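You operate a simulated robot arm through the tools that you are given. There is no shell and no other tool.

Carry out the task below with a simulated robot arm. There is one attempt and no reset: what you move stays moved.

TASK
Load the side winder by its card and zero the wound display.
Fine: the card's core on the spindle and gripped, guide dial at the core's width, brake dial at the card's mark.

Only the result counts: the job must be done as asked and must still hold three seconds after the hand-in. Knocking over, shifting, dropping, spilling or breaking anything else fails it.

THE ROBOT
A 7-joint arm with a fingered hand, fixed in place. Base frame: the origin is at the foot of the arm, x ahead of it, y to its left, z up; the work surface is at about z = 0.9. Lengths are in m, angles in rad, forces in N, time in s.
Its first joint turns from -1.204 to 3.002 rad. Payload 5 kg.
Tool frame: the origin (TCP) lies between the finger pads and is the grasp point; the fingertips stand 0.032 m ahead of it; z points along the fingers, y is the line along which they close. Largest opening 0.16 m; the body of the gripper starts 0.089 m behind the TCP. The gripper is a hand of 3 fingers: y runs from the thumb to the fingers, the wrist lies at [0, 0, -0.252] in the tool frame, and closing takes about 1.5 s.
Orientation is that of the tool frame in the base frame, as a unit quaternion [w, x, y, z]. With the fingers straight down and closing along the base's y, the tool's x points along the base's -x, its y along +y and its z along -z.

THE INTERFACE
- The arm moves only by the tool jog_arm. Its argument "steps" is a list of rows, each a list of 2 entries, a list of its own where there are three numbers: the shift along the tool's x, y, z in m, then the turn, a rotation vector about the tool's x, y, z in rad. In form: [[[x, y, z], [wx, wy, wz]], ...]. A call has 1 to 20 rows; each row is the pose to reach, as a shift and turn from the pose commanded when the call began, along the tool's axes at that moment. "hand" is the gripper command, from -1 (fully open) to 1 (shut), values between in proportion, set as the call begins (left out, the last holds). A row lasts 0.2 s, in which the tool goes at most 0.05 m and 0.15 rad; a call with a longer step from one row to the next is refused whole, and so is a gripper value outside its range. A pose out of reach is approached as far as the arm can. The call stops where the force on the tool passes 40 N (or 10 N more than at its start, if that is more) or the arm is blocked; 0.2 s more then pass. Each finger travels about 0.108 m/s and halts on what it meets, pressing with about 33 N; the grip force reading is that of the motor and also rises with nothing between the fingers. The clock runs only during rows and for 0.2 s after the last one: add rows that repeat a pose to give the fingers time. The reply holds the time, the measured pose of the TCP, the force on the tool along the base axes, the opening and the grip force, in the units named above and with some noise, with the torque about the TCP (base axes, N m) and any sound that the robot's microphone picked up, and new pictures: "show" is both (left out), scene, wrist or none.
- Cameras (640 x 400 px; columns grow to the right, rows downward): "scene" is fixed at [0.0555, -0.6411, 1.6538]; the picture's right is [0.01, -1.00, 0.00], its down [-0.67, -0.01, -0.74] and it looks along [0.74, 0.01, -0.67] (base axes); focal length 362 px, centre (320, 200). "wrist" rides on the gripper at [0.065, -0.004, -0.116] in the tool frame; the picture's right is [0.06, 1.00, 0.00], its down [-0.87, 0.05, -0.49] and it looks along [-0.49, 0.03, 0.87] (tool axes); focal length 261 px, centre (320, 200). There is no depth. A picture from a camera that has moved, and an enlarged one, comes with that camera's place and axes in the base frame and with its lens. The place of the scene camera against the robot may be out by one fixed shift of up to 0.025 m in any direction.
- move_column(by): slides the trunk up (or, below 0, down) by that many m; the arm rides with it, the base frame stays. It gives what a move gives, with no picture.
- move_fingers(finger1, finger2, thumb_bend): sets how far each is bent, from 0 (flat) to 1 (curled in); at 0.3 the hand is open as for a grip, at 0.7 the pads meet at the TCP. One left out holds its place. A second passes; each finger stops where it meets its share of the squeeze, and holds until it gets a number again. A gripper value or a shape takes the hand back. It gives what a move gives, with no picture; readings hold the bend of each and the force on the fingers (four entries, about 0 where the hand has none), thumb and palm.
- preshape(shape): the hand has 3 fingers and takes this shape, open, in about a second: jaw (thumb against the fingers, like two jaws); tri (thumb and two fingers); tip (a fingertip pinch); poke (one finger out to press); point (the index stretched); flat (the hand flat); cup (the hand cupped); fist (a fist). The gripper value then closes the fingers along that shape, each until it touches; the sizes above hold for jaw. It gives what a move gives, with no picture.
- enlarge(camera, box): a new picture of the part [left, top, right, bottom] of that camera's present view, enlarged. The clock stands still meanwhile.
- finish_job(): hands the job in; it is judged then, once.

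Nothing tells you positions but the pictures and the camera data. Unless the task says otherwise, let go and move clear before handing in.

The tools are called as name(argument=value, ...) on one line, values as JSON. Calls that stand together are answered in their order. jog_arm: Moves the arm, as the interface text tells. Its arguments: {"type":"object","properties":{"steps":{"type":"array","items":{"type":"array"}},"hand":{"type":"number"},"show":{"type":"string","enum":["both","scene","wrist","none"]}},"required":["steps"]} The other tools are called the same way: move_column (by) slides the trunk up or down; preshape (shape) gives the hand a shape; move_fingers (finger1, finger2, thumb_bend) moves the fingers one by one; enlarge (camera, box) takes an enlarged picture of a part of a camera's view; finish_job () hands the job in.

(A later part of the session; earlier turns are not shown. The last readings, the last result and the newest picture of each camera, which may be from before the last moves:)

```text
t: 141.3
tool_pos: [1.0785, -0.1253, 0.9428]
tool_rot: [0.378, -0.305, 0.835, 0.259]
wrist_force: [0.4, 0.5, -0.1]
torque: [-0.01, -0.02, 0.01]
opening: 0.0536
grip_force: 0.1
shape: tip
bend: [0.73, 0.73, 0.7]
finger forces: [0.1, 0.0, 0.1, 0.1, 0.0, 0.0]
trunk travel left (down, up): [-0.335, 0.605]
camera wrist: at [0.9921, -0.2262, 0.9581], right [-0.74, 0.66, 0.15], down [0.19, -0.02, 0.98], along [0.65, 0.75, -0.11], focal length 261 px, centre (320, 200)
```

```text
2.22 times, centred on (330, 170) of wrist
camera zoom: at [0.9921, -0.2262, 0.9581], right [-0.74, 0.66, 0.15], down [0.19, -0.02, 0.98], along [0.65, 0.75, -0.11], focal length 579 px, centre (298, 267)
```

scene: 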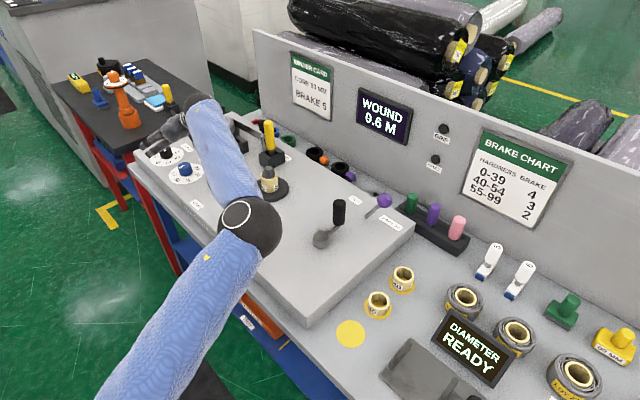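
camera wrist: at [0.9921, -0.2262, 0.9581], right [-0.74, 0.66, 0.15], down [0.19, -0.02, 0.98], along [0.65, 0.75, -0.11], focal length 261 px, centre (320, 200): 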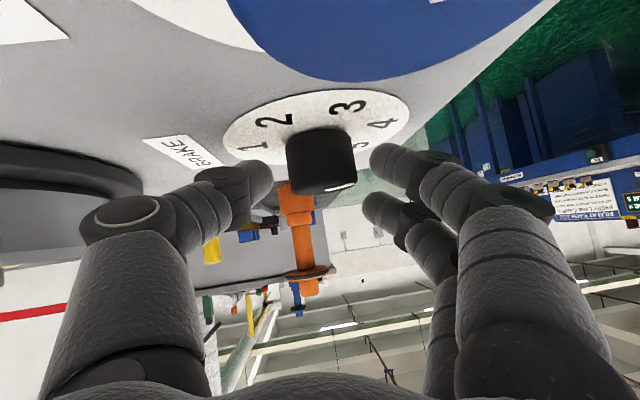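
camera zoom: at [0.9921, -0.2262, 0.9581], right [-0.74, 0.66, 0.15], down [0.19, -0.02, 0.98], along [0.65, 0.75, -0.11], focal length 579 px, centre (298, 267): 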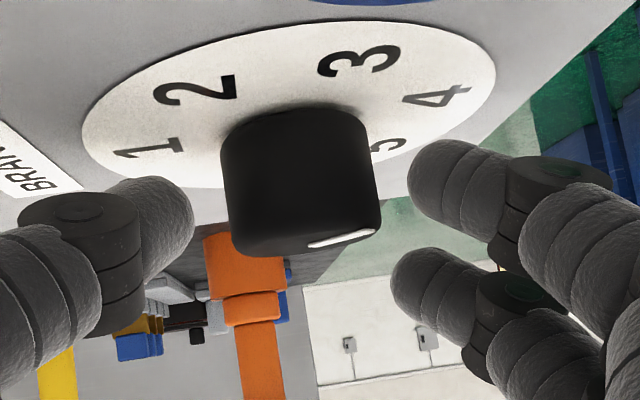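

Good. Second stroke.

jog_arm(steps=[[[0, 0, 0], [0, 0, 0]], [[0, 0, 0], [0, 0, 0]], [[0, 0, 0], [0, 0, 0]], [[0, 0, 0], [0, 0, 0]]], hand=1, show="none")

jog_arm(steps=[[[0.0006, 0.0016, -0.0003], [0.0711, -0.0182, 0.0523]], [[0.0012, 0.0032, -0.0005], [0.1422, -0.0363, 0.1047]], [[0.0017, 0.0049, -0.0006], [0.2134, -0.0545, 0.157]], [[0.002, 0.0065, -0.0005], [0.2845, -0.0727, 0.2094]], [[0.0024, 0.0081, -0.0004], [0.3556, -0.0908, 0.2617]], [[0.0024, 0.0081, -0.0004], [0.3556, -0.0908, 0.2617]]], show="none")

jog_arm(steps=[[[0, 0, 0], [0, 0, 0]], [[0, 0, 0], [0, 0, 0]], [[0, 0, 0], [0, 0, 0]]], hand=0.33, show="none")

jog_arm(steps=[[[-0.0007, -0.0014, 0.0005], [-0.0711, 0.0182, -0.0523]], [[-0.0014, -0.0028, 0.0009], [-0.1422, 0.0363, -0.1047]], [[-0.002, -0.0042, 0.0014], [-0.2134, 0.0545, -0.157]], [[-0.0027, -0.0056, 0.0018], [-0.2845, 0.0727, -0.2094]], [[-0.0034, -0.007, 0.0023], [-0.3556, 0.0908, -0.2617]], [[-0.0034, -0.007, 0.0023], [-0.3556, 0.0908, -0.2617]]], show="wrist")

enlarge(camera="wrist", box=[220, 80, 440, 260])

```text
t: 142.3
tool_pos: [1.0787, -0.1247, 0.9432]
tool_rot: [0.379, -0.303, 0.835, 0.259]
wrist_force: [5.3, -7.2, 4.3]
torque: [0.17, -0.01, -0.2]
opening: 0.0204
grip_force: 33.4
shape: tip
bend: [0.72, 0.74, 0.7]
finger forces: [11.6, 12.9, 0.1, 0.0, 29.2, 0.1]
trunk travel left (down, up): [-0.335, 0.605]
```

```text
t: 143.7
tool_pos: [1.0703, -0.1184, 0.944]
tool_rot: [0.425, -0.111, 0.882, 0.168]
wrist_force: [-9.5, -2.8, 4.3]
torque: [0.29, 0.03, 0.13]
opening: 0.0192
grip_force: 33.0
shape: tip
bend: [0.72, 0.74, 0.7]
finger forces: [17.3, 13.5, 0.0, 0.0, 26.0, 0.0]
trunk travel left (down, up): [-0.335, 0.605]
```

```text
t: 144.5
tool_pos: [1.0716, -0.1201, 0.9414]
tool_rot: [0.425, -0.11, 0.882, 0.168]
wrist_force: [0.5, -0.7, 0.0]
torque: [0.02, -0.01, -0.01]
opening: 0.0527
grip_force: 0.1
shape: tip
bend: [0.73, 0.73, 0.7]
finger forces: [0.0, 0.0, 0.1, 0.0, 0.0, 0.1]
trunk travel left (down, up): [-0.335, 0.605]
```

```text
t: 145.9
tool_pos: [1.0768, -0.1243, 0.9413]
tool_rot: [0.378, -0.304, 0.835, 0.259]
wrist_force: [0.7, -0.6, 0.9]
torque: [-0.03, 0.0, -0.02]
opening: 0.0532
grip_force: 0.0
shape: tip
bend: [0.73, 0.73, 0.7]
finger forces: [0.0, 0.0, 0.0, 0.0, 0.0, 0.1]
trunk travel left (down, up): [-0.335, 0.605]
camera wrist: at [0.991, -0.2259, 0.9573], right [-0.74, 0.66, 0.15], down [0.19, -0.02, 0.98], along [0.65, 0.75, -0.11], focal length 261 px, centre (320, 200)
```

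wrist: 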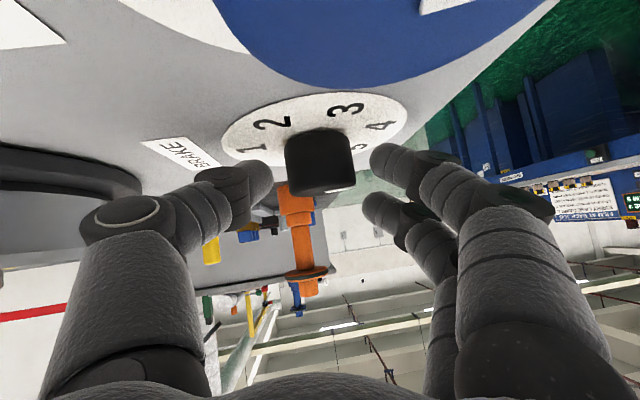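

```text
2.22 times, centred on (330, 170) of wrist
camera zoom: at [0.991, -0.2259, 0.9573], right [-0.74, 0.66, 0.15], down [0.19, -0.02, 0.98], along [0.65, 0.75, -0.11], focal length 579 px, centre (298, 267)
```

zoom: 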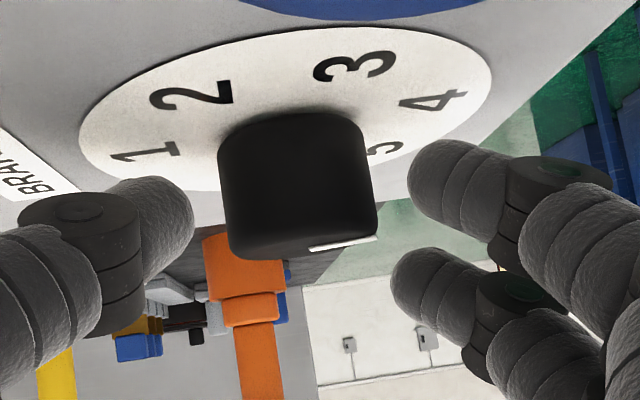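

Two strokes done (~0.9 of ~1.92 rad). Two more strokes.

jog_arm(steps=[[[0, 0, 0], [0, 0, 0]], [[0, 0, 0], [0, 0, 0]], [[0, 0, 0], [0, 0, 0]], [[0, 0, 0], [0, 0, 0]]], hand=1, show="none")

jog_arm(steps=[[[0.0006, 0.0016, -0.0003], [0.0711, -0.0182, 0.0523]], [[0.0012, 0.0032, -0.0005], [0.1422, -0.0363, 0.1047]], [[0.0017, 0.0049, -0.0006], [0.2134, -0.0545, 0.157]], [[0.002, 0.0065, -0.0005], [0.2845, -0.0727, 0.2094]], [[0.0024, 0.0081, -0.0004], [0.3556, -0.0908, 0.2617]], [[0.0024, 0.0081, -0.0004], [0.3556, -0.0908, 0.2617]]], show="none")

jog_arm(steps=[[[0, 0, 0], [0, 0, 0]], [[0, 0, 0], [0, 0, 0]], [[0, 0, 0], [0, 0, 0]]], hand=0.33, show="none")

jog_arm(steps=[[[-0.0007, -0.0014, 0.0005], [-0.0711, 0.0182, -0.0523]], [[-0.0014, -0.0028, 0.0009], [-0.1422, 0.0363, -0.1047]], [[-0.002, -0.0042, 0.0014], [-0.2134, 0.0545, -0.157]], [[-0.0027, -0.0056, 0.0018], [-0.2845, 0.0727, -0.2094]], [[-0.0034, -0.007, 0.0023], [-0.3556, 0.0908, -0.2617]], [[-0.0034, -0.007, 0.0023], [-0.3556, 0.0908, -0.2617]]], show="wrist")

enlarge(camera="wrist", box=[220, 80, 440, 260])

```text
t: 146.9
tool_pos: [1.0768, -0.125, 0.9412]
tool_rot: [0.378, -0.303, 0.836, 0.259]
wrist_force: [0.9, -0.8, -0.3]
torque: [0.1, 0.13, -0.01]
opening: 0.0256
grip_force: 33.0
shape: tip
bend: [0.72, 0.72, 0.7]
finger forces: [11.0, 13.7, 0.0, 0.0, 27.3, 0.0]
trunk travel left (down, up): [-0.335, 0.605]
```

```text
t: 148.3
tool_pos: [1.0697, -0.1181, 0.9413]
tool_rot: [0.426, -0.11, 0.882, 0.168]
wrist_force: [-5.9, 13.0, -2.6]
torque: [0.56, 0.2, 0.4]
opening: 0.0236
grip_force: 33.6
shape: tip
bend: [0.72, 0.71, 0.7]
finger forces: [17.4, 17.0, 0.0, 0.0, 20.1, 0.0]
trunk travel left (down, up): [-0.335, 0.605]
```

```text
t: 149.1
tool_pos: [1.0706, -0.1225, 0.9424]
tool_rot: [0.426, -0.11, 0.882, 0.169]
wrist_force: [0.9, 0.4, 1.5]
torque: [0.0, 0.02, 0.0]
opening: 0.053
grip_force: 0.0
shape: tip
bend: [0.73, 0.73, 0.7]
finger forces: [0.0, 0.0, 0.1, 0.0, 0.1, 0.1]
trunk travel left (down, up): [-0.335, 0.605]
```

```text
t: 150.5
tool_pos: [1.074, -0.1262, 0.9424]
tool_rot: [0.378, -0.305, 0.835, 0.26]
wrist_force: [-0.4, -0.4, -1.6]
torque: [0.03, 0.03, -0.02]
opening: 0.0534
grip_force: 0.1
shape: tip
bend: [0.73, 0.73, 0.7]
finger forces: [0.0, 0.1, 0.0, 0.1, 0.0, 0.0]
trunk travel left (down, up): [-0.335, 0.605]
camera wrist: at [0.9896, -0.2272, 0.9579], right [-0.74, 0.66, 0.15], down [0.19, -0.02, 0.98], along [0.65, 0.75, -0.11], focal length 261 px, centre (320, 200)
```

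wrist: 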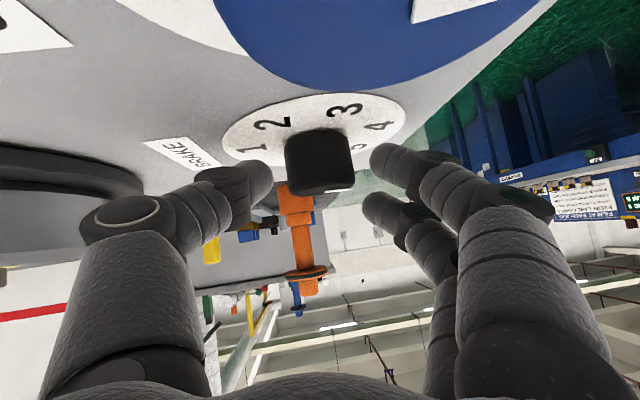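

```text
2.22 times, centred on (330, 170) of wrist
camera zoom: at [0.9896, -0.2272, 0.9579], right [-0.74, 0.66, 0.15], down [0.19, -0.02, 0.98], along [0.65, 0.75, -0.11], focal length 579 px, centre (298, 267)
```

zoom: 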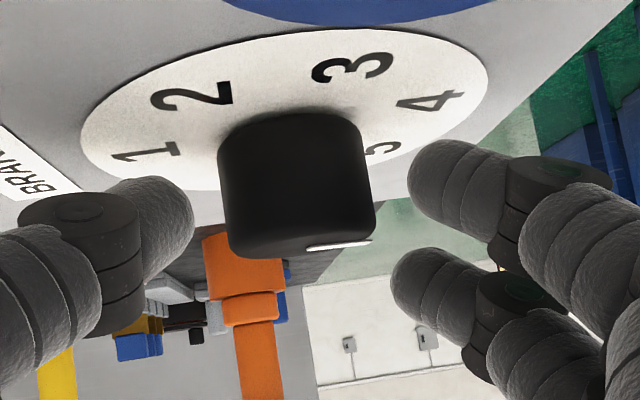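

I need a clear look at the pointer; lifting straight up for a better view.

jog_arm(steps=[[[-0.0184, 0.0047, -0.0136], [0, 0, 0]], [[-0.0369, 0.0094, -0.0271], [0, 0, 0]], [[-0.0553, 0.0141, -0.0407], [0, 0, 0]], [[-0.0632, 0.0161, -0.0465], [0, 0, 0]], [[-0.0632, 0.0161, -0.0465], [0, 0, 0]]], show="none")

enlarge(camera="wrist", box=[200, 0, 400, 130])

```text
t: 151.7
tool_pos: [1.0742, -0.1261, 1.0239]
tool_rot: [0.377, -0.304, 0.835, 0.259]
wrist_force: [-0.5, -0.4, -0.2]
torque: [0.03, 0.0, 0.01]
opening: 0.0534
grip_force: 0.0
shape: tip
bend: [0.73, 0.73, 0.7]
finger forces: [0.0, 0.0, 0.1, 0.0, 0.0, 0.0]
trunk travel left (down, up): [-0.335, 0.605]
```

```text
3.08 times, centred on (300, 65) of wrist
camera zoom: at [0.989, -0.2266, 1.0377], right [-0.74, 0.66, 0.15], down [0.19, -0.02, 0.98], along [0.65, 0.75, -0.11], focal length 802 px, centre (382, 615)
```

zoom: 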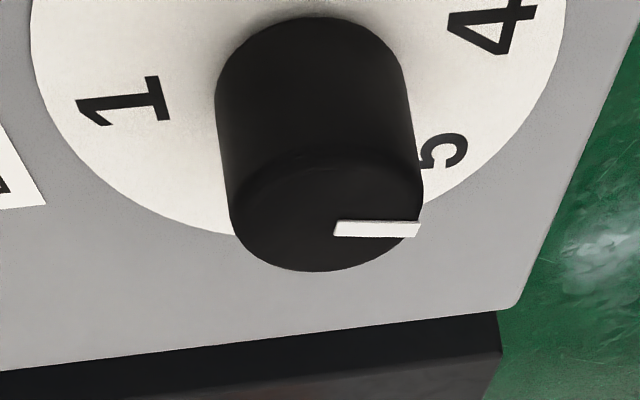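

The pointer is at ~123°, with "5" at ~95°, so about 0.48 rad remains. Going back down for one final stroke.

jog_arm(steps=[[[0.0155, -0.0044, 0.0122], [0, 0, 0]], [[0.031, -0.0088, 0.0244], [0, 0, 0]], [[0.0466, -0.0132, 0.0366], [0, 0, 0]], [[0.0621, -0.0176, 0.0488], [0, 0, 0]], [[0.0621, -0.0176, 0.0488], [0, 0, 0]]], show="none")

jog_arm(steps=[[[0, 0, 0], [0, 0, 0]], [[0, 0, 0], [0, 0, 0]], [[0, 0, 0], [0, 0, 0]], [[0, 0, 0], [0, 0, 0]]], hand=1, show="wrist")

```text
t: 152.9
tool_pos: [1.0764, -0.1256, 0.94]
tool_rot: [0.377, -0.304, 0.836, 0.259]
wrist_force: [-0.1, -0.6, 0.4]
torque: [0.0, -0.02, 0.02]
opening: 0.053
grip_force: 0.0
shape: tip
bend: [0.73, 0.73, 0.7]
finger forces: [0.0, 0.0, 0.0, 0.0, 0.0, 0.0]
trunk travel left (down, up): [-0.335, 0.605]
```

```text
t: 153.9
tool_pos: [1.0759, -0.1261, 0.9409]
tool_rot: [0.377, -0.304, 0.836, 0.259]
wrist_force: [-0.4, 0.4, -0.3]
torque: [0.14, 0.12, 0.02]
opening: 0.0247
grip_force: 32.7
shape: tip
bend: [0.72, 0.72, 0.7]
finger forces: [12.1, 14.3, 0.0, 0.0, 26.3, 0.0]
trunk travel left (down, up): [-0.335, 0.605]
camera wrist: at [0.9908, -0.2273, 0.9558], right [-0.74, 0.66, 0.15], down [0.19, -0.02, 0.98], along [0.65, 0.75, -0.11], focal length 261 px, centre (320, 200)
```

wrist: 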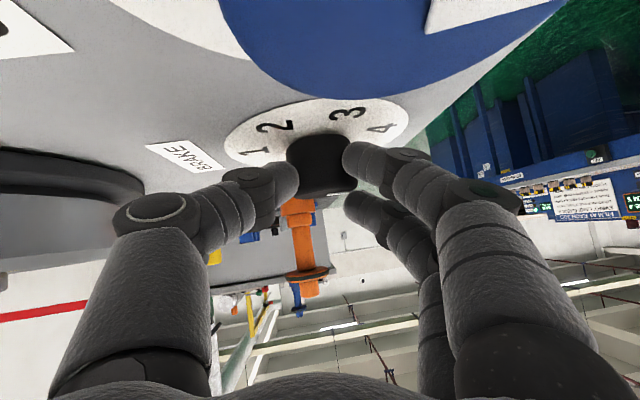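

jog_arm(steps=[[[0.0006, 0.0016, -0.0003], [0.0727, -0.0186, 0.0535]], [[0.0012, 0.0032, -0.0005], [0.1454, -0.0371, 0.107]], [[0.0017, 0.0049, -0.0006], [0.2181, -0.0557, 0.1605]], [[0.002, 0.0065, -0.0005], [0.2908, -0.0743, 0.214]], [[0.0024, 0.0081, -0.0004], [0.3635, -0.0928, 0.2675]], [[0.0024, 0.0081, -0.0004], [0.3635, -0.0928, 0.2675]]], show="none")

jog_arm(steps=[[[0, 0, 0], [0, 0, 0]], [[0, 0, 0], [0, 0, 0]], [[0, 0, 0], [0, 0, 0]]], hand=0.33, show="none")

jog_arm(steps=[[[-0.0184, 0.0047, -0.0136], [0, 0, 0]], [[-0.0369, 0.0094, -0.0271], [0, 0, 0]], [[-0.0553, 0.0141, -0.0407], [0, 0, 0]], [[-0.0711, 0.0182, -0.0523], [0, 0, 0]], [[-0.0711, 0.0182, -0.0523], [0, 0, 0]]], show="wrist")

enlarge(camera="wrist", box=[200, 0, 400, 130])

```text
t: 155.3
tool_pos: [1.0673, -0.1193, 0.9396]
tool_rot: [0.425, -0.106, 0.884, 0.166]
wrist_force: [-29.7, 5.8, -10.7]
torque: [0.13, 0.76, 1.15]
opening: 0.0247
grip_force: 32.6
shape: tip
bend: [0.72, 0.72, 0.7]
finger forces: [25.7, 16.2, 0.0, 0.1, 21.7, 0.0]
trunk travel left (down, up): [-0.335, 0.605]
```

```text
t: 156.1
tool_pos: [1.0704, -0.1224, 0.9411]
tool_rot: [0.427, -0.105, 0.883, 0.166]
wrist_force: [0.2, -0.5, 1.0]
torque: [0.01, -0.01, 0.03]
opening: 0.0531
grip_force: 0.0
shape: tip
bend: [0.73, 0.73, 0.7]
finger forces: [0.0, 0.0, 0.1, 0.1, 0.0, 0.0]
trunk travel left (down, up): [-0.335, 0.605]
```

```text
t: 157.3
tool_pos: [1.0719, -0.1214, 1.0317]
tool_rot: [0.426, -0.106, 0.883, 0.166]
wrist_force: [0.3, -0.2, -0.9]
torque: [0.05, -0.04, -0.01]
opening: 0.0533
grip_force: 0.0
shape: tip
bend: [0.73, 0.73, 0.7]
finger forces: [0.1, 0.0, 0.0, 0.0, 0.0, 0.0]
trunk travel left (down, up): [-0.335, 0.605]
camera wrist: at [0.9512, -0.1727, 1.047], right [-0.37, 0.92, 0.15], down [0.16, -0.1, 0.98], along [0.92, 0.38, -0.11], focal length 261 px, centre (320, 200)
```

wrist: 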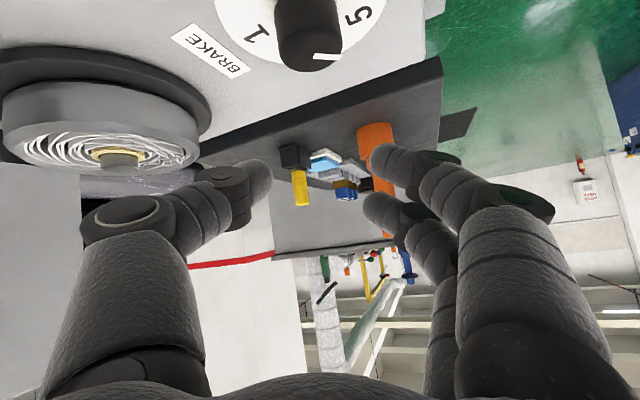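

```text
3.08 times, centred on (300, 65) of wrist
camera zoom: at [0.9512, -0.1727, 1.047], right [-0.37, 0.92, 0.15], down [0.16, -0.1, 0.98], along [0.92, 0.38, -0.11], focal length 802 px, centre (382, 615)
```

zoom: 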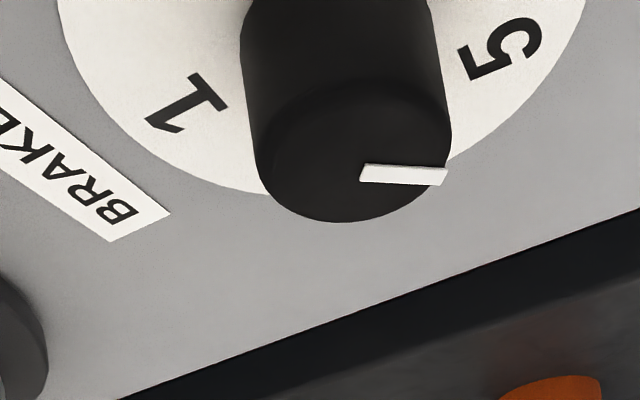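

The brake pointer is at ~95.5° and "5" at ~94–95°, so it is set. Next: raise the trunk for clearance, reorient the hand, and move to the orange lever to push it from FREE to GRIP.

move_column(by=0.15)

jog_arm(steps=[[[0, 0, -0.02], [0, 0, -0.125]], [[0, 0, -0.05], [0, 0, -0.25]], [[0, 0, -0.05], [0, 0, -0.25]]], show="both")

```text
t: 159.0
tool_pos: [1.0717, -0.1213, 1.1814]
tool_rot: [0.426, -0.106, 0.883, 0.167]
wrist_force: [0.2, 0.8, 0.0]
torque: [0.01, -0.01, 0.0]
opening: 0.0534
grip_force: 0.0
shape: tip
bend: [0.73, 0.73, 0.7]
finger forces: [0.0, 0.1, 0.0, 0.1, 0.0, 0.0]
trunk travel left (down, up): [-0.485, 0.455]
```

```text
t: 159.8
tool_pos: [1.0354, -0.1412, 1.2089]
tool_rot: [0.444, -0.215, 0.863, 0.111]
wrist_force: [0.5, -0.5, -0.3]
torque: [0.04, 0.03, 0.0]
opening: 0.0534
grip_force: 0.0
shape: tip
bend: [0.73, 0.73, 0.7]
finger forces: [0.1, 0.0, 0.1, 0.0, 0.0, 0.1]
trunk travel left (down, up): [-0.485, 0.455]
camera wrist: at [0.9215, -0.2072, 1.2243], right [-0.5, 0.86, -0.05], down [0.07, 0.1, 0.99], along [0.86, 0.49, -0.11], focal length 261 px, centre (320, 200)
```

scene: 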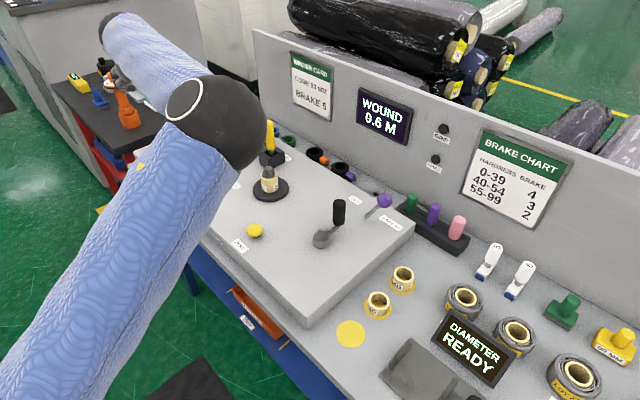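
wrist: 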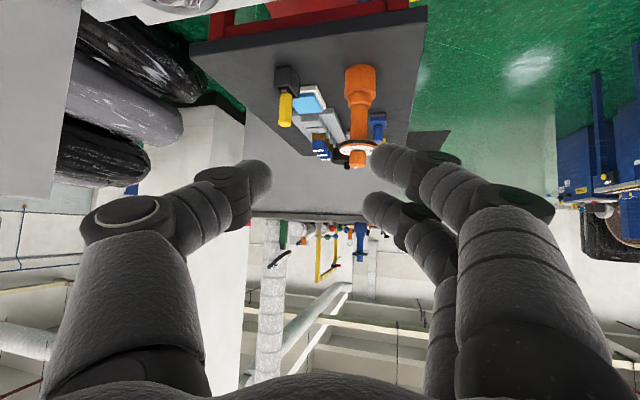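

jog_arm(steps=[[[0.0225, -0.0303, -0.0118], [0.033, 0.0662, 0.0353]], [[0.0451, -0.0605, -0.0235], [0.0659, 0.1324, 0.0706]], [[0.0676, -0.0908, -0.0353], [0.0989, 0.1987, 0.106]], [[0.0901, -0.121, -0.0471], [0.1319, 0.2649, 0.1413]], [[0.1127, -0.1513, -0.0588], [0.1648, 0.3311, 0.1766]], [[0.1352, -0.1815, -0.0706], [0.1978, 0.3973, 0.2119]], [[0.1352, -0.1815, -0.0706], [0.1978, 0.3973, 0.2119]]], hand=1, show="both")

```text
t: 161.4
tool_pos: [1.0021, -0.3647, 1.1417]
tool_rot: [0.27, -0.096, 0.958, 0.028]
wrist_force: [0.2, 0.1, -0.6]
torque: [0.01, 0.01, 0.01]
opening: 0.0
grip_force: 33.4
shape: tip
bend: [0.65, 0.65, 0.67]
finger forces: [0.0, 0.1, 0.0, 0.0, 0.0, 0.1]
trunk travel left (down, up): [-0.485, 0.455]
camera wrist: at [0.8898, -0.3928, 1.2069], right [-0.25, 0.97, -0.03], down [0.46, 0.15, 0.87], along [0.85, 0.2, -0.49], focal length 261 px, centre (320, 200)
```

scene: 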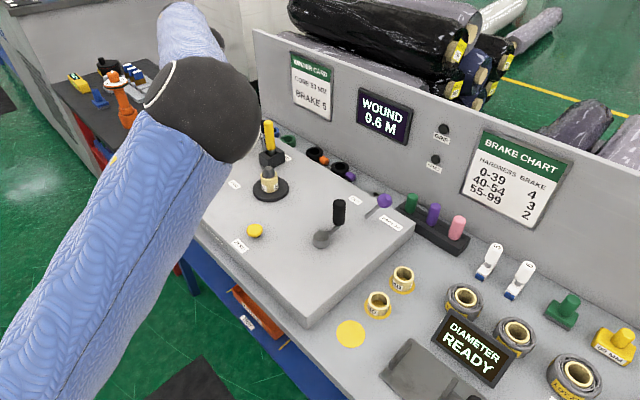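
wrist: 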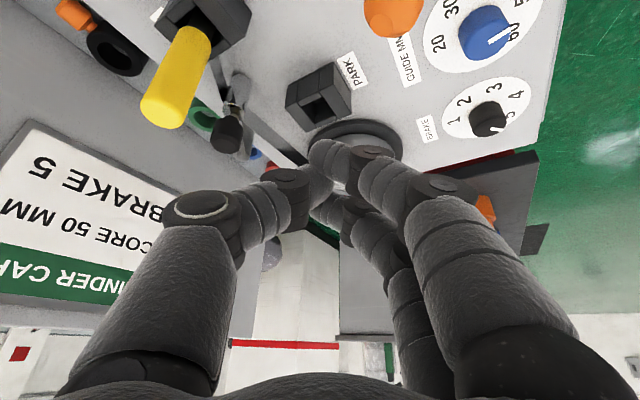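

With the yellow handle close by, the thumb would be too near if I push from behind. Better: straddle the lever knob loosely with thumb and fingers and drag it. First a better look at the knob.

jog_arm(steps=[[[0.0106, 0.0096, -0.0096], [-0.0523, 0, -0.0853]], [[0.0211, 0.0193, -0.0192], [-0.1045, 0, -0.1705]], [[0.0317, 0.0289, -0.0288], [-0.1568, 0, -0.2558]], [[0.0317, 0.0289, -0.0288], [-0.1568, 0, -0.2558]]], hand=0.1, show="wrist")

enlarge(camera="wrist", box=[220, 0, 460, 150])

```text
t: 162.4
tool_pos: [0.9531, -0.3422, 1.1505]
tool_rot: [0.263, -0.239, 0.932, 0.068]
wrist_force: [-0.6, 0.5, 0.8]
torque: [0.0, 0.0, -0.01]
opening: 0.0717
grip_force: 0.2
shape: tip
bend: [0.73, 0.73, 0.7]
finger forces: [0.0, 0.0, 0.0, 0.1, 0.0, 0.1]
trunk travel left (down, up): [-0.485, 0.455]
camera wrist: at [0.8542, -0.4035, 1.216], right [-0.53, 0.85, -0.03], down [0.4, 0.28, 0.87], along [0.75, 0.45, -0.49], focal length 261 px, centre (320, 200)
```

wrist: 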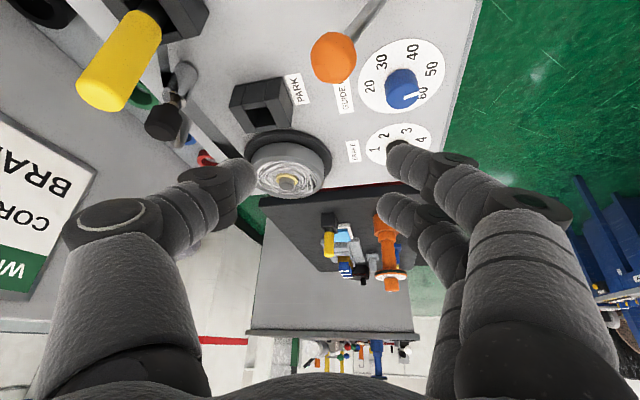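

```text
2.67 times, centred on (340, 75) of wrist
camera zoom: at [0.8542, -0.4035, 1.216], right [-0.53, 0.85, -0.03], down [0.4, 0.28, 0.87], along [0.75, 0.45, -0.49], focal length 695 px, centre (267, 533)
```

zoom: 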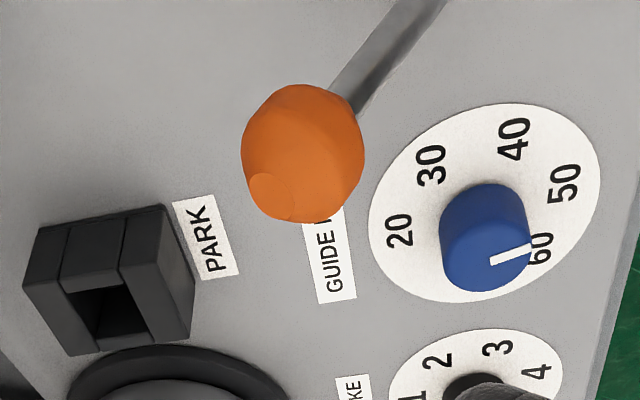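

The guide pointer still reads ~150–152° (at 50). The lever knob is at (0.9645,-0.3295,1.005), radius ≈19 mm. Descending with the open fingers straddling it.

jog_arm(steps=[[[0.0141, 0.002, 0.0307], [0, 0, 0]], [[0.0282, 0.0039, 0.0614], [0, 0, 0]], [[0.0422, 0.0059, 0.092], [0, 0, 0]], [[0.0563, 0.0078, 0.1227], [0, 0, 0]], [[0.0563, 0.0078, 0.1227], [0, 0, 0]]], show="wrist")

```text
t: 163.6
tool_pos: [0.966, -0.3285, 1.0135]
tool_rot: [0.263, -0.238, 0.932, 0.068]
wrist_force: [-0.5, 0.2, 0.0]
torque: [-0.03, 0.02, 0.0]
opening: 0.0715
grip_force: 0.1
shape: tip
bend: [0.73, 0.73, 0.7]
finger forces: [0.1, 0.0, 0.0, 0.0, 0.1, 0.1]
trunk travel left (down, up): [-0.485, 0.455]
camera wrist: at [0.8666, -0.3893, 1.0792], right [-0.53, 0.85, -0.03], down [0.4, 0.28, 0.87], along [0.75, 0.45, -0.49], focal length 261 px, centre (320, 200)
```

wrist: 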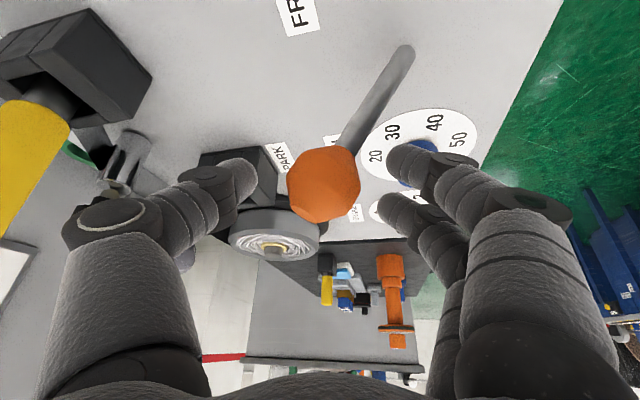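

The knob is centred between the fingers. Dragging it toward GRIP (direction −x,+y) in small steps.

jog_arm(steps=[[[0.0036, 0.0144, -0.0022], [0, 0, 0]], [[0.0072, 0.0288, -0.0044], [0, 0, 0]], [[0.0108, 0.0432, -0.0066], [0, 0, 0]], [[0.0144, 0.0576, -0.0088], [0, 0, 0]], [[0.0144, 0.0576, -0.0088], [0, 0, 0]]], show="wrist")

```text
t: 164.8
tool_pos: [0.9199, -0.2873, 1.0158]
tool_rot: [0.263, -0.238, 0.933, 0.068]
wrist_force: [0.2, -6.6, 2.7]
torque: [-0.1, -0.08, -0.18]
opening: 0.0763
grip_force: 0.0
shape: tip
bend: [0.73, 0.73, 0.7]
finger forces: [0.1, 0.0, 0.0, 0.0, 4.2, 0.0]
trunk travel left (down, up): [-0.485, 0.455]
camera wrist: at [0.8212, -0.3469, 1.0805], right [-0.53, 0.85, -0.03], down [0.4, 0.28, 0.87], along [0.75, 0.45, -0.49], focal length 261 px, centre (320, 200)
```

wrist: 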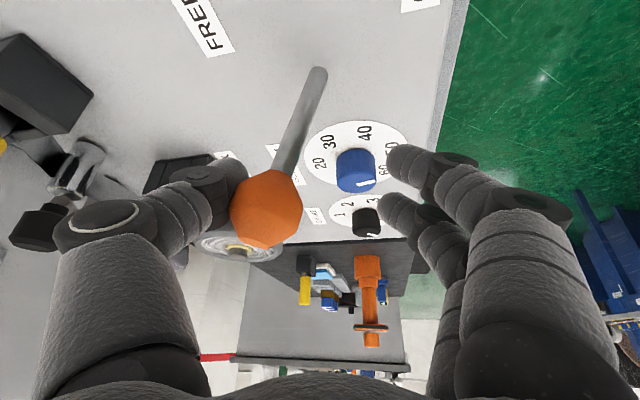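

Thumb is pushing the knob with ~4–7 N and the lever is moving. Continuing.

jog_arm(steps=[[[0.0036, 0.0144, -0.0022], [0, 0, 0]], [[0.0072, 0.0288, -0.0044], [0, 0, 0]], [[0.0096, 0.0384, -0.0059], [0, 0, 0]], [[0.0096, 0.0384, -0.0059], [0, 0, 0]]], show="wrist")

```text
t: 165.8
tool_pos: [0.8945, -0.2582, 1.0152]
tool_rot: [0.262, -0.238, 0.933, 0.068]
wrist_force: [0.3, -2.3, 1.4]
torque: [-0.02, -0.01, -0.06]
opening: 0.0742
grip_force: 0.2
shape: tip
bend: [0.73, 0.73, 0.7]
finger forces: [0.0, 0.0, 0.1, 0.0, 2.7, 0.1]
trunk travel left (down, up): [-0.485, 0.455]
camera wrist: at [0.7954, -0.3186, 1.08], right [-0.53, 0.85, -0.03], down [0.4, 0.28, 0.87], along [0.75, 0.45, -0.49], focal length 261 px, centre (320, 200)
```

wrist: 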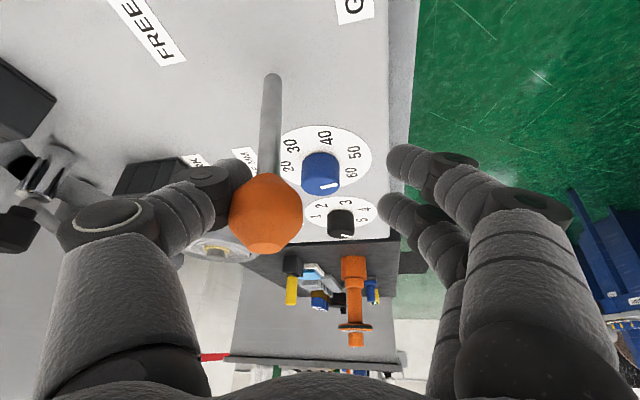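

jog_arm(steps=[[[0.0024, 0.0096, -0.0015], [0, 0, 0]], [[0.0048, 0.0192, -0.003], [0, 0, 0]], [[0.006, 0.024, -0.0037], [0, 0, 0]], [[0.006, 0.024, -0.0037], [0, 0, 0]]], show="both")

```text
t: 166.8
tool_pos: [0.876, -0.2399, 1.0149]
tool_rot: [0.263, -0.237, 0.933, 0.067]
wrist_force: [-0.3, -2.5, -0.5]
torque: [-0.01, 0.04, -0.08]
opening: 0.0744
grip_force: 0.2
shape: tip
bend: [0.73, 0.73, 0.7]
finger forces: [0.1, 0.0, 0.0, 0.1, 2.4, 0.0]
trunk travel left (down, up): [-0.485, 0.455]
camera wrist: at [0.7775, -0.3008, 1.0801], right [-0.53, 0.85, -0.03], down [0.4, 0.28, 0.87], along [0.75, 0.45, -0.49], focal length 261 px, centre (320, 200)
```

scene: 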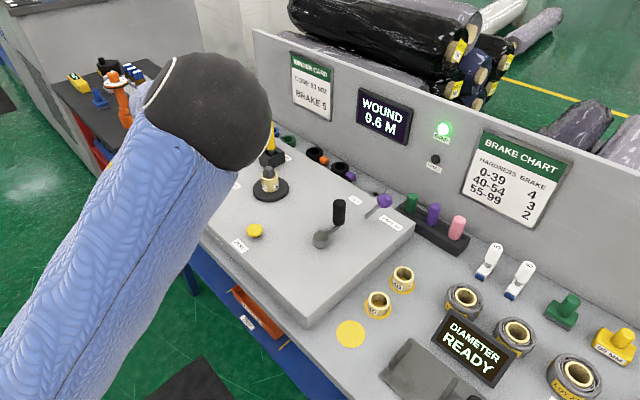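
wrist: 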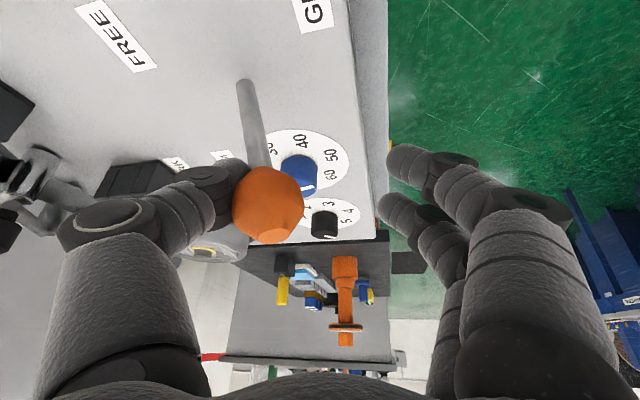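

The GRIP lamp has lit green. I'll push a little further toward the end stop so it stays firmly in GRIP.

jog_arm(steps=[[[0.0018, 0.0072, -0.0011], [0, 0, 0]], [[0.0036, 0.0144, -0.0022], [0, 0, 0]], [[0.0054, 0.0216, -0.0033], [0, 0, 0]], [[0.0054, 0.0216, -0.0033], [0, 0, 0]]], show="wrist")

```text
t: 167.8
tool_pos: [0.861, -0.2256, 1.0153]
tool_rot: [0.263, -0.238, 0.932, 0.068]
wrist_force: [8.9, -4.2, 3.1]
torque: [-0.15, -0.2, 0.18]
opening: 0.0788
grip_force: 0.1
shape: tip
bend: [0.73, 0.73, 0.7]
finger forces: [0.0, 0.1, 0.1, 0.0, 6.7, 0.1]
trunk travel left (down, up): [-0.485, 0.455]
camera wrist: at [0.7612, -0.2853, 1.0794], right [-0.53, 0.85, -0.03], down [0.4, 0.28, 0.87], along [0.75, 0.45, -0.48], focal length 261 px, centre (320, 200)
```

wrist: 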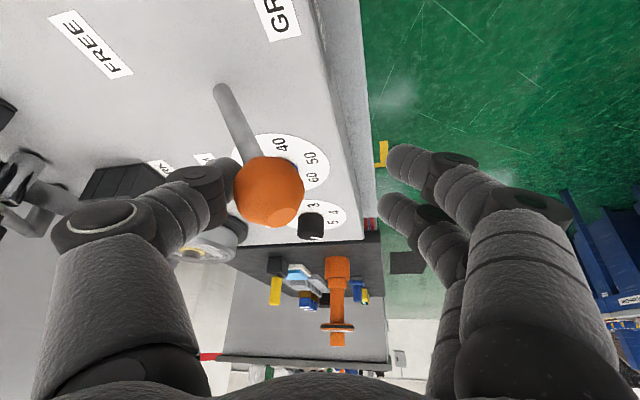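

jog_arm(steps=[[[0.0012, 0.0048, -0.0007], [0, 0, 0]], [[0.0024, 0.0096, -0.0015], [0, 0, 0]], [[0.0024, 0.0096, -0.0015], [0, 0, 0]]], show="scene")

```text
t: 168.6
tool_pos: [0.854, -0.2192, 1.0142]
tool_rot: [0.263, -0.238, 0.933, 0.068]
wrist_force: [18.7, -7.9, 1.2]
torque: [-0.18, -0.31, 0.56]
opening: 0.084
grip_force: 0.1
shape: tip
bend: [0.73, 0.73, 0.69]
finger forces: [0.0, 0.0, 0.1, 0.1, 13.9, 0.0]
trunk travel left (down, up): [-0.485, 0.455]
```

scene: 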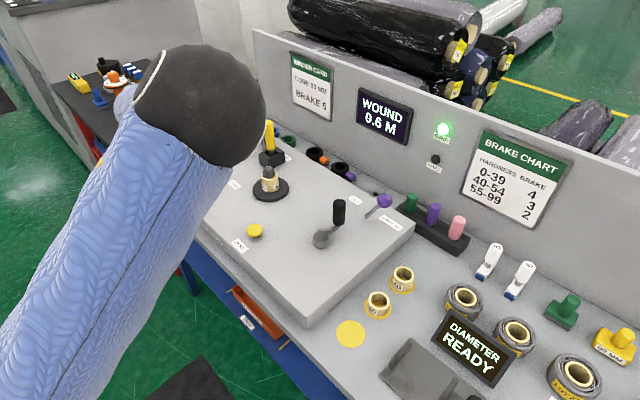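

It's at the end stop (force rising to ~19 N), with GRIP lit. Backing the thumb off and lifting away.

jog_arm(steps=[[[-0.0024, -0.0096, 0.0015], [0, 0, 0]], [[-0.0043, -0.0173, 0.0026], [0, 0, 0]], [[-0.02, -0.0173, -0.023], [0, 0, 0]], [[-0.0357, -0.0173, -0.0486], [0, 0, 0]], [[-0.0514, -0.0173, -0.0742], [0, 0, 0]], [[-0.0723, -0.0173, -0.1082], [0, 0, 0]], [[-0.0723, -0.0173, -0.1082], [0, 0, 0]]], show="both")

```text
t: 170.2
tool_pos: [0.8686, -0.2319, 1.146]
tool_rot: [0.263, -0.238, 0.933, 0.067]
wrist_force: [0.7, -0.2, 0.1]
torque: [0.0, 0.0, -0.03]
opening: 0.0724
grip_force: 0.1
shape: tip
bend: [0.73, 0.73, 0.7]
finger forces: [0.1, 0.1, 0.0, 0.0, 0.0, 0.1]
trunk travel left (down, up): [-0.485, 0.455]
camera wrist: at [0.7687, -0.2918, 1.2105], right [-0.53, 0.85, -0.03], down [0.4, 0.28, 0.87], along [0.75, 0.45, -0.49], focal length 261 px, centre (320, 200)
```

scene: 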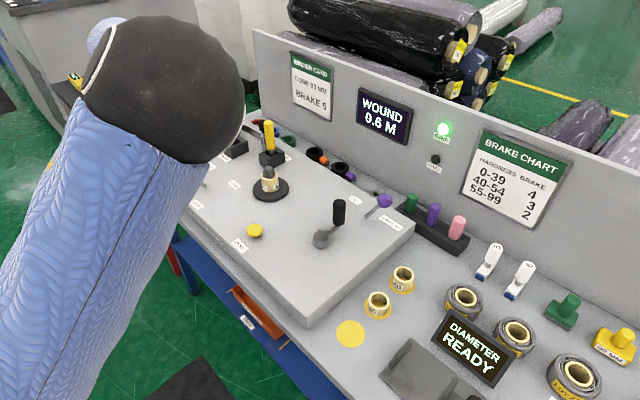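
wrist: 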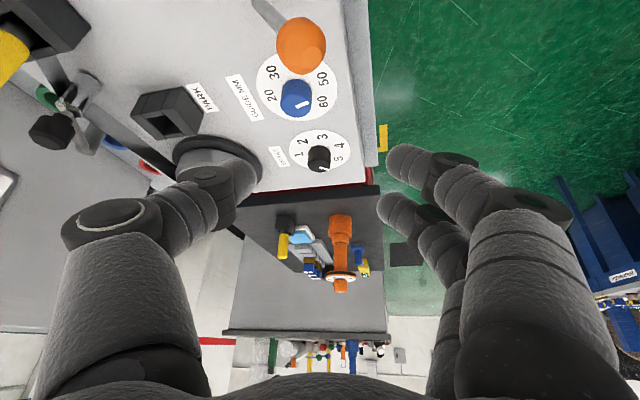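

GRIP stays lit. Checking both dials from here.

enlarge(camera="wrist", box=[240, 20, 370, 190])

enlarge(camera="scene", box=[400, 90, 480, 190])

```text
2.35 times, centred on (305, 105) of wrist
camera zoom: at [0.7687, -0.2918, 1.2105], right [-0.53, 0.85, -0.03], down [0.4, 0.28, 0.87], along [0.75, 0.45, -0.49], focal length 613 px, centre (355, 424)
```

zoom: 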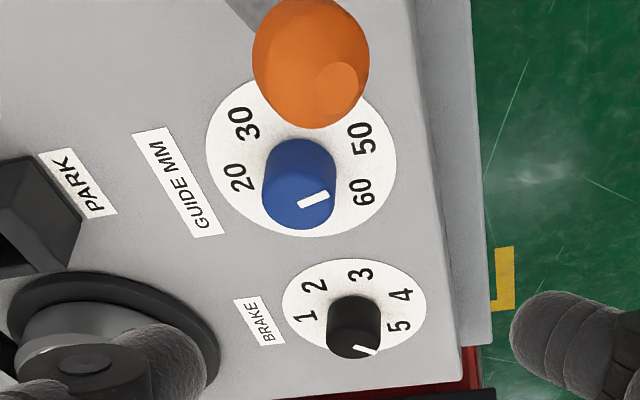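

```text
4.00 times, centred on (440, 140) of scene
camera zoom: at [0.0555, -0.6411, 1.6538], right [0.01, -1.0, 0.0], down [-0.67, -0.01, -0.74], along [0.74, 0.01, -0.67], focal length 1449 px, centre (-160, 440)
```

zoom: 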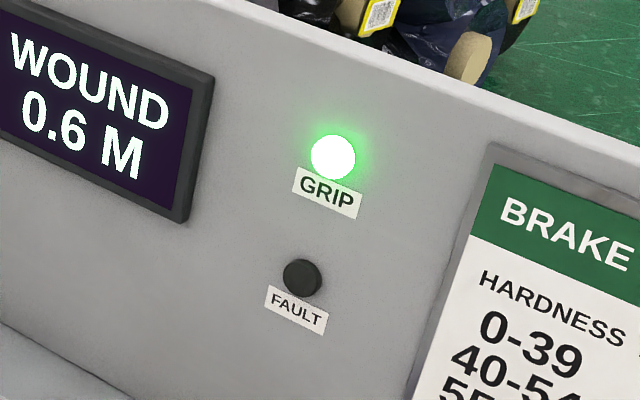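

Both dials hold (guide ≈ 50, brake ≈ 5), no fault lamp. Now to the yellow ZERO button at about (0.719,-0.468): closing the hand and moving above it.

jog_arm(steps=[[[0.0332, -0.0193, -0.0126], [0.0391, 0.0411, 0.0925]], [[0.0663, -0.0386, -0.0253], [0.0782, 0.0822, 0.1849]], [[0.0995, -0.0579, -0.0379], [0.1173, 0.1233, 0.2774]], [[0.1327, -0.0773, -0.0506], [0.1565, 0.1645, 0.3699]], [[0.1659, -0.0966, -0.0632], [0.1956, 0.2056, 0.4624]], [[0.199, -0.1159, -0.0759], [0.2347, 0.2467, 0.5548]], [[0.2322, -0.1352, -0.0885], [0.2738, 0.2878, 0.6473]], [[0.2322, -0.1352, -0.0885], [0.2738, 0.2878, 0.6473]]], hand=1, show="wrist")

```text
t: 172.0
tool_pos: [0.7156, -0.4653, 1.1018]
tool_rot: [0.123, 0.099, 0.987, -0.011]
wrist_force: [0.2, -0.7, 0.5]
torque: [-0.01, 0.02, 0.01]
opening: 0.0001
grip_force: 33.0
shape: tip
bend: [0.65, 0.65, 0.67]
finger forces: [0.0, 0.1, 0.1, 0.0, 0.1, 0.0]
trunk travel left (down, up): [-0.485, 0.455]
camera wrist: at [0.6257, -0.4516, 1.1986], right [0.14, 0.99, -0.01], down [0.72, -0.09, 0.69], along [0.68, -0.11, -0.72], focal length 261 px, centre (320, 200)
```

wrist: 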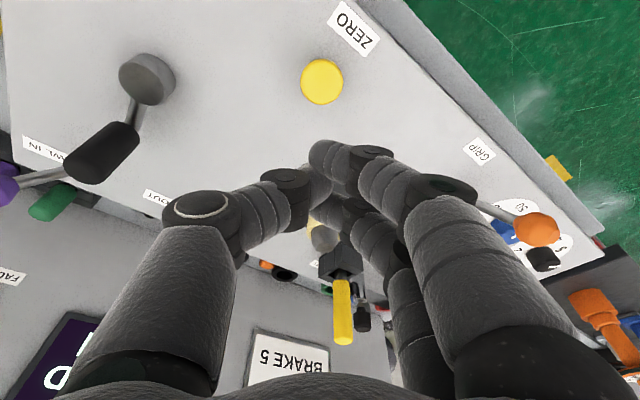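

jog_arm(steps=[[[0.0086, -0.0003, 0.0397], [0, 0, 0]], [[0.0172, -0.0006, 0.0794], [0, 0, 0]], [[0.0258, -0.0009, 0.1191], [0, 0, 0]], [[0.0258, -0.0009, 0.1191], [0, 0, 0]]], show="both")

```text
t: 173.0
tool_pos: [0.7213, -0.4621, 0.9774]
tool_rot: [0.123, 0.098, 0.987, -0.012]
wrist_force: [-0.3, 0.4, 0.0]
torque: [-0.03, -0.01, 0.03]
opening: 0.0
grip_force: 33.1
shape: tip
bend: [0.65, 0.65, 0.67]
finger forces: [0.1, 0.0, 0.0, 0.1, 0.1, 0.0]
trunk travel left (down, up): [-0.485, 0.455]
camera wrist: at [0.6309, -0.4498, 1.0745], right [0.14, 0.99, -0.01], down [0.72, -0.09, 0.69], along [0.68, -0.11, -0.72], focal length 261 px, centre (320, 200)
```

scene: 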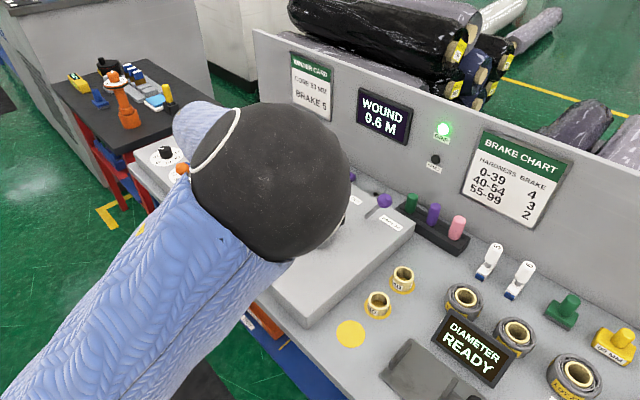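
wrist: 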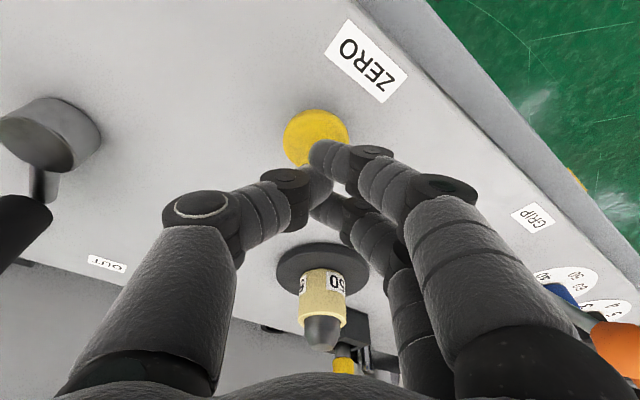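

Slight offset; shifting ~6 mm to centre over the button, then pressing down in small steps.

jog_arm(steps=[[[0.0053, -0.0031, -0.0013], [0, 0, 0]], [[0.0063, -0.0031, 0.0026], [0, 0, 0]], [[0.0073, -0.0031, 0.0065], [0, 0, 0]], [[0.0083, -0.0031, 0.0103], [0, 0, 0]], [[0.0092, -0.0031, 0.0142], [0, 0, 0]], [[0.0092, -0.0031, 0.0142], [0, 0, 0]]], show="both")

```text
t: 174.4
tool_pos: [0.7156, -0.4682, 0.9612]
tool_rot: [0.124, 0.099, 0.987, -0.012]
wrist_force: [-0.7, -0.4, 1.4]
torque: [0.04, 0.01, 0.03]
opening: 0.0001
grip_force: 33.1
shape: tip
bend: [0.65, 0.65, 0.67]
finger forces: [0.0, 0.1, 0.0, 0.0, 0.1, 0.1]
trunk travel left (down, up): [-0.485, 0.455]
camera wrist: at [0.6251, -0.4557, 1.0586], right [0.14, 0.99, -0.01], down [0.72, -0.09, 0.69], along [0.68, -0.11, -0.72], focal length 261 px, centre (320, 200)
```

scene: 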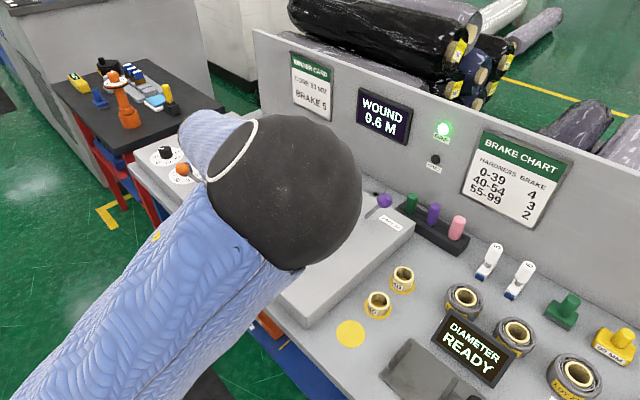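
wrist: 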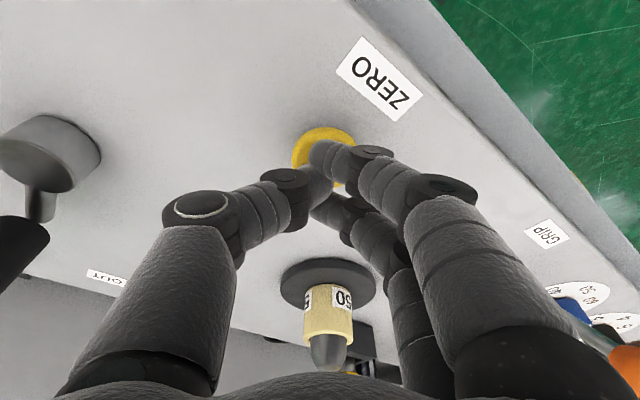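

Just about touching. Pressing further.

jog_arm(steps=[[[0.0007, 0, 0.0029], [0, 0, 0]], [[0.0015, 0, 0.0058], [0, 0, 0]], [[0.0022, 0, 0.0087], [0, 0, 0]], [[0.0029, 0, 0.0116], [0, 0, 0]], [[0.0029, 0, 0.0116], [0, 0, 0]]], show="both")

```text
t: 175.6
tool_pos: [0.715, -0.4693, 0.9509]
tool_rot: [0.124, 0.098, 0.987, -0.01]
wrist_force: [3.7, 1.8, 10.6]
torque: [0.1, 0.0, -0.03]
opening: 0.0002
grip_force: 33.1
shape: tip
bend: [0.66, 0.65, 0.67]
finger forces: [0.0, 0.0, 0.1, 0.1, 0.0, 0.1]
trunk travel left (down, up): [-0.485, 0.455]
heard: click
camera wrist: at [0.6248, -0.4564, 1.0465], right [0.14, 0.99, -0.01], down [0.72, -0.09, 0.69], along [0.68, -0.11, -0.72], focal length 261 px, centre (320, 200)
```

scene: 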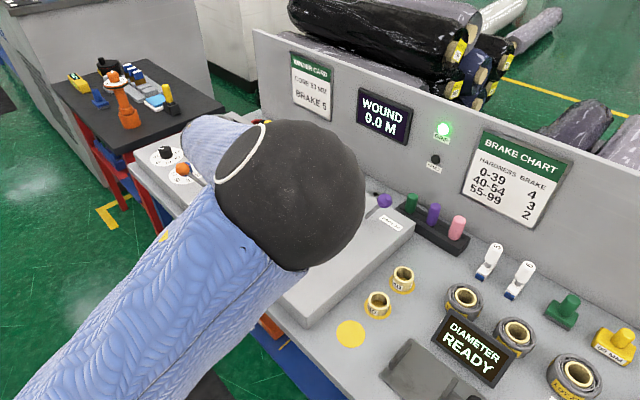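
wrist: 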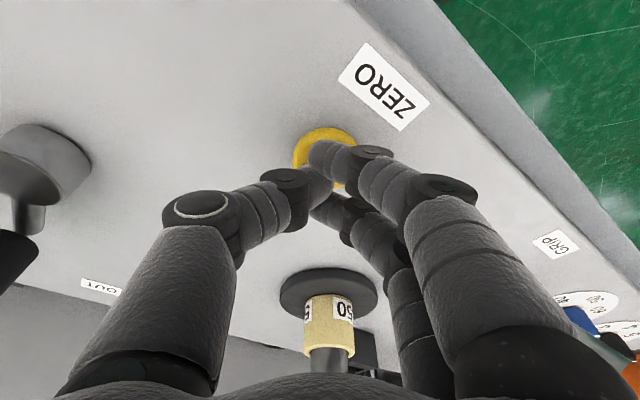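

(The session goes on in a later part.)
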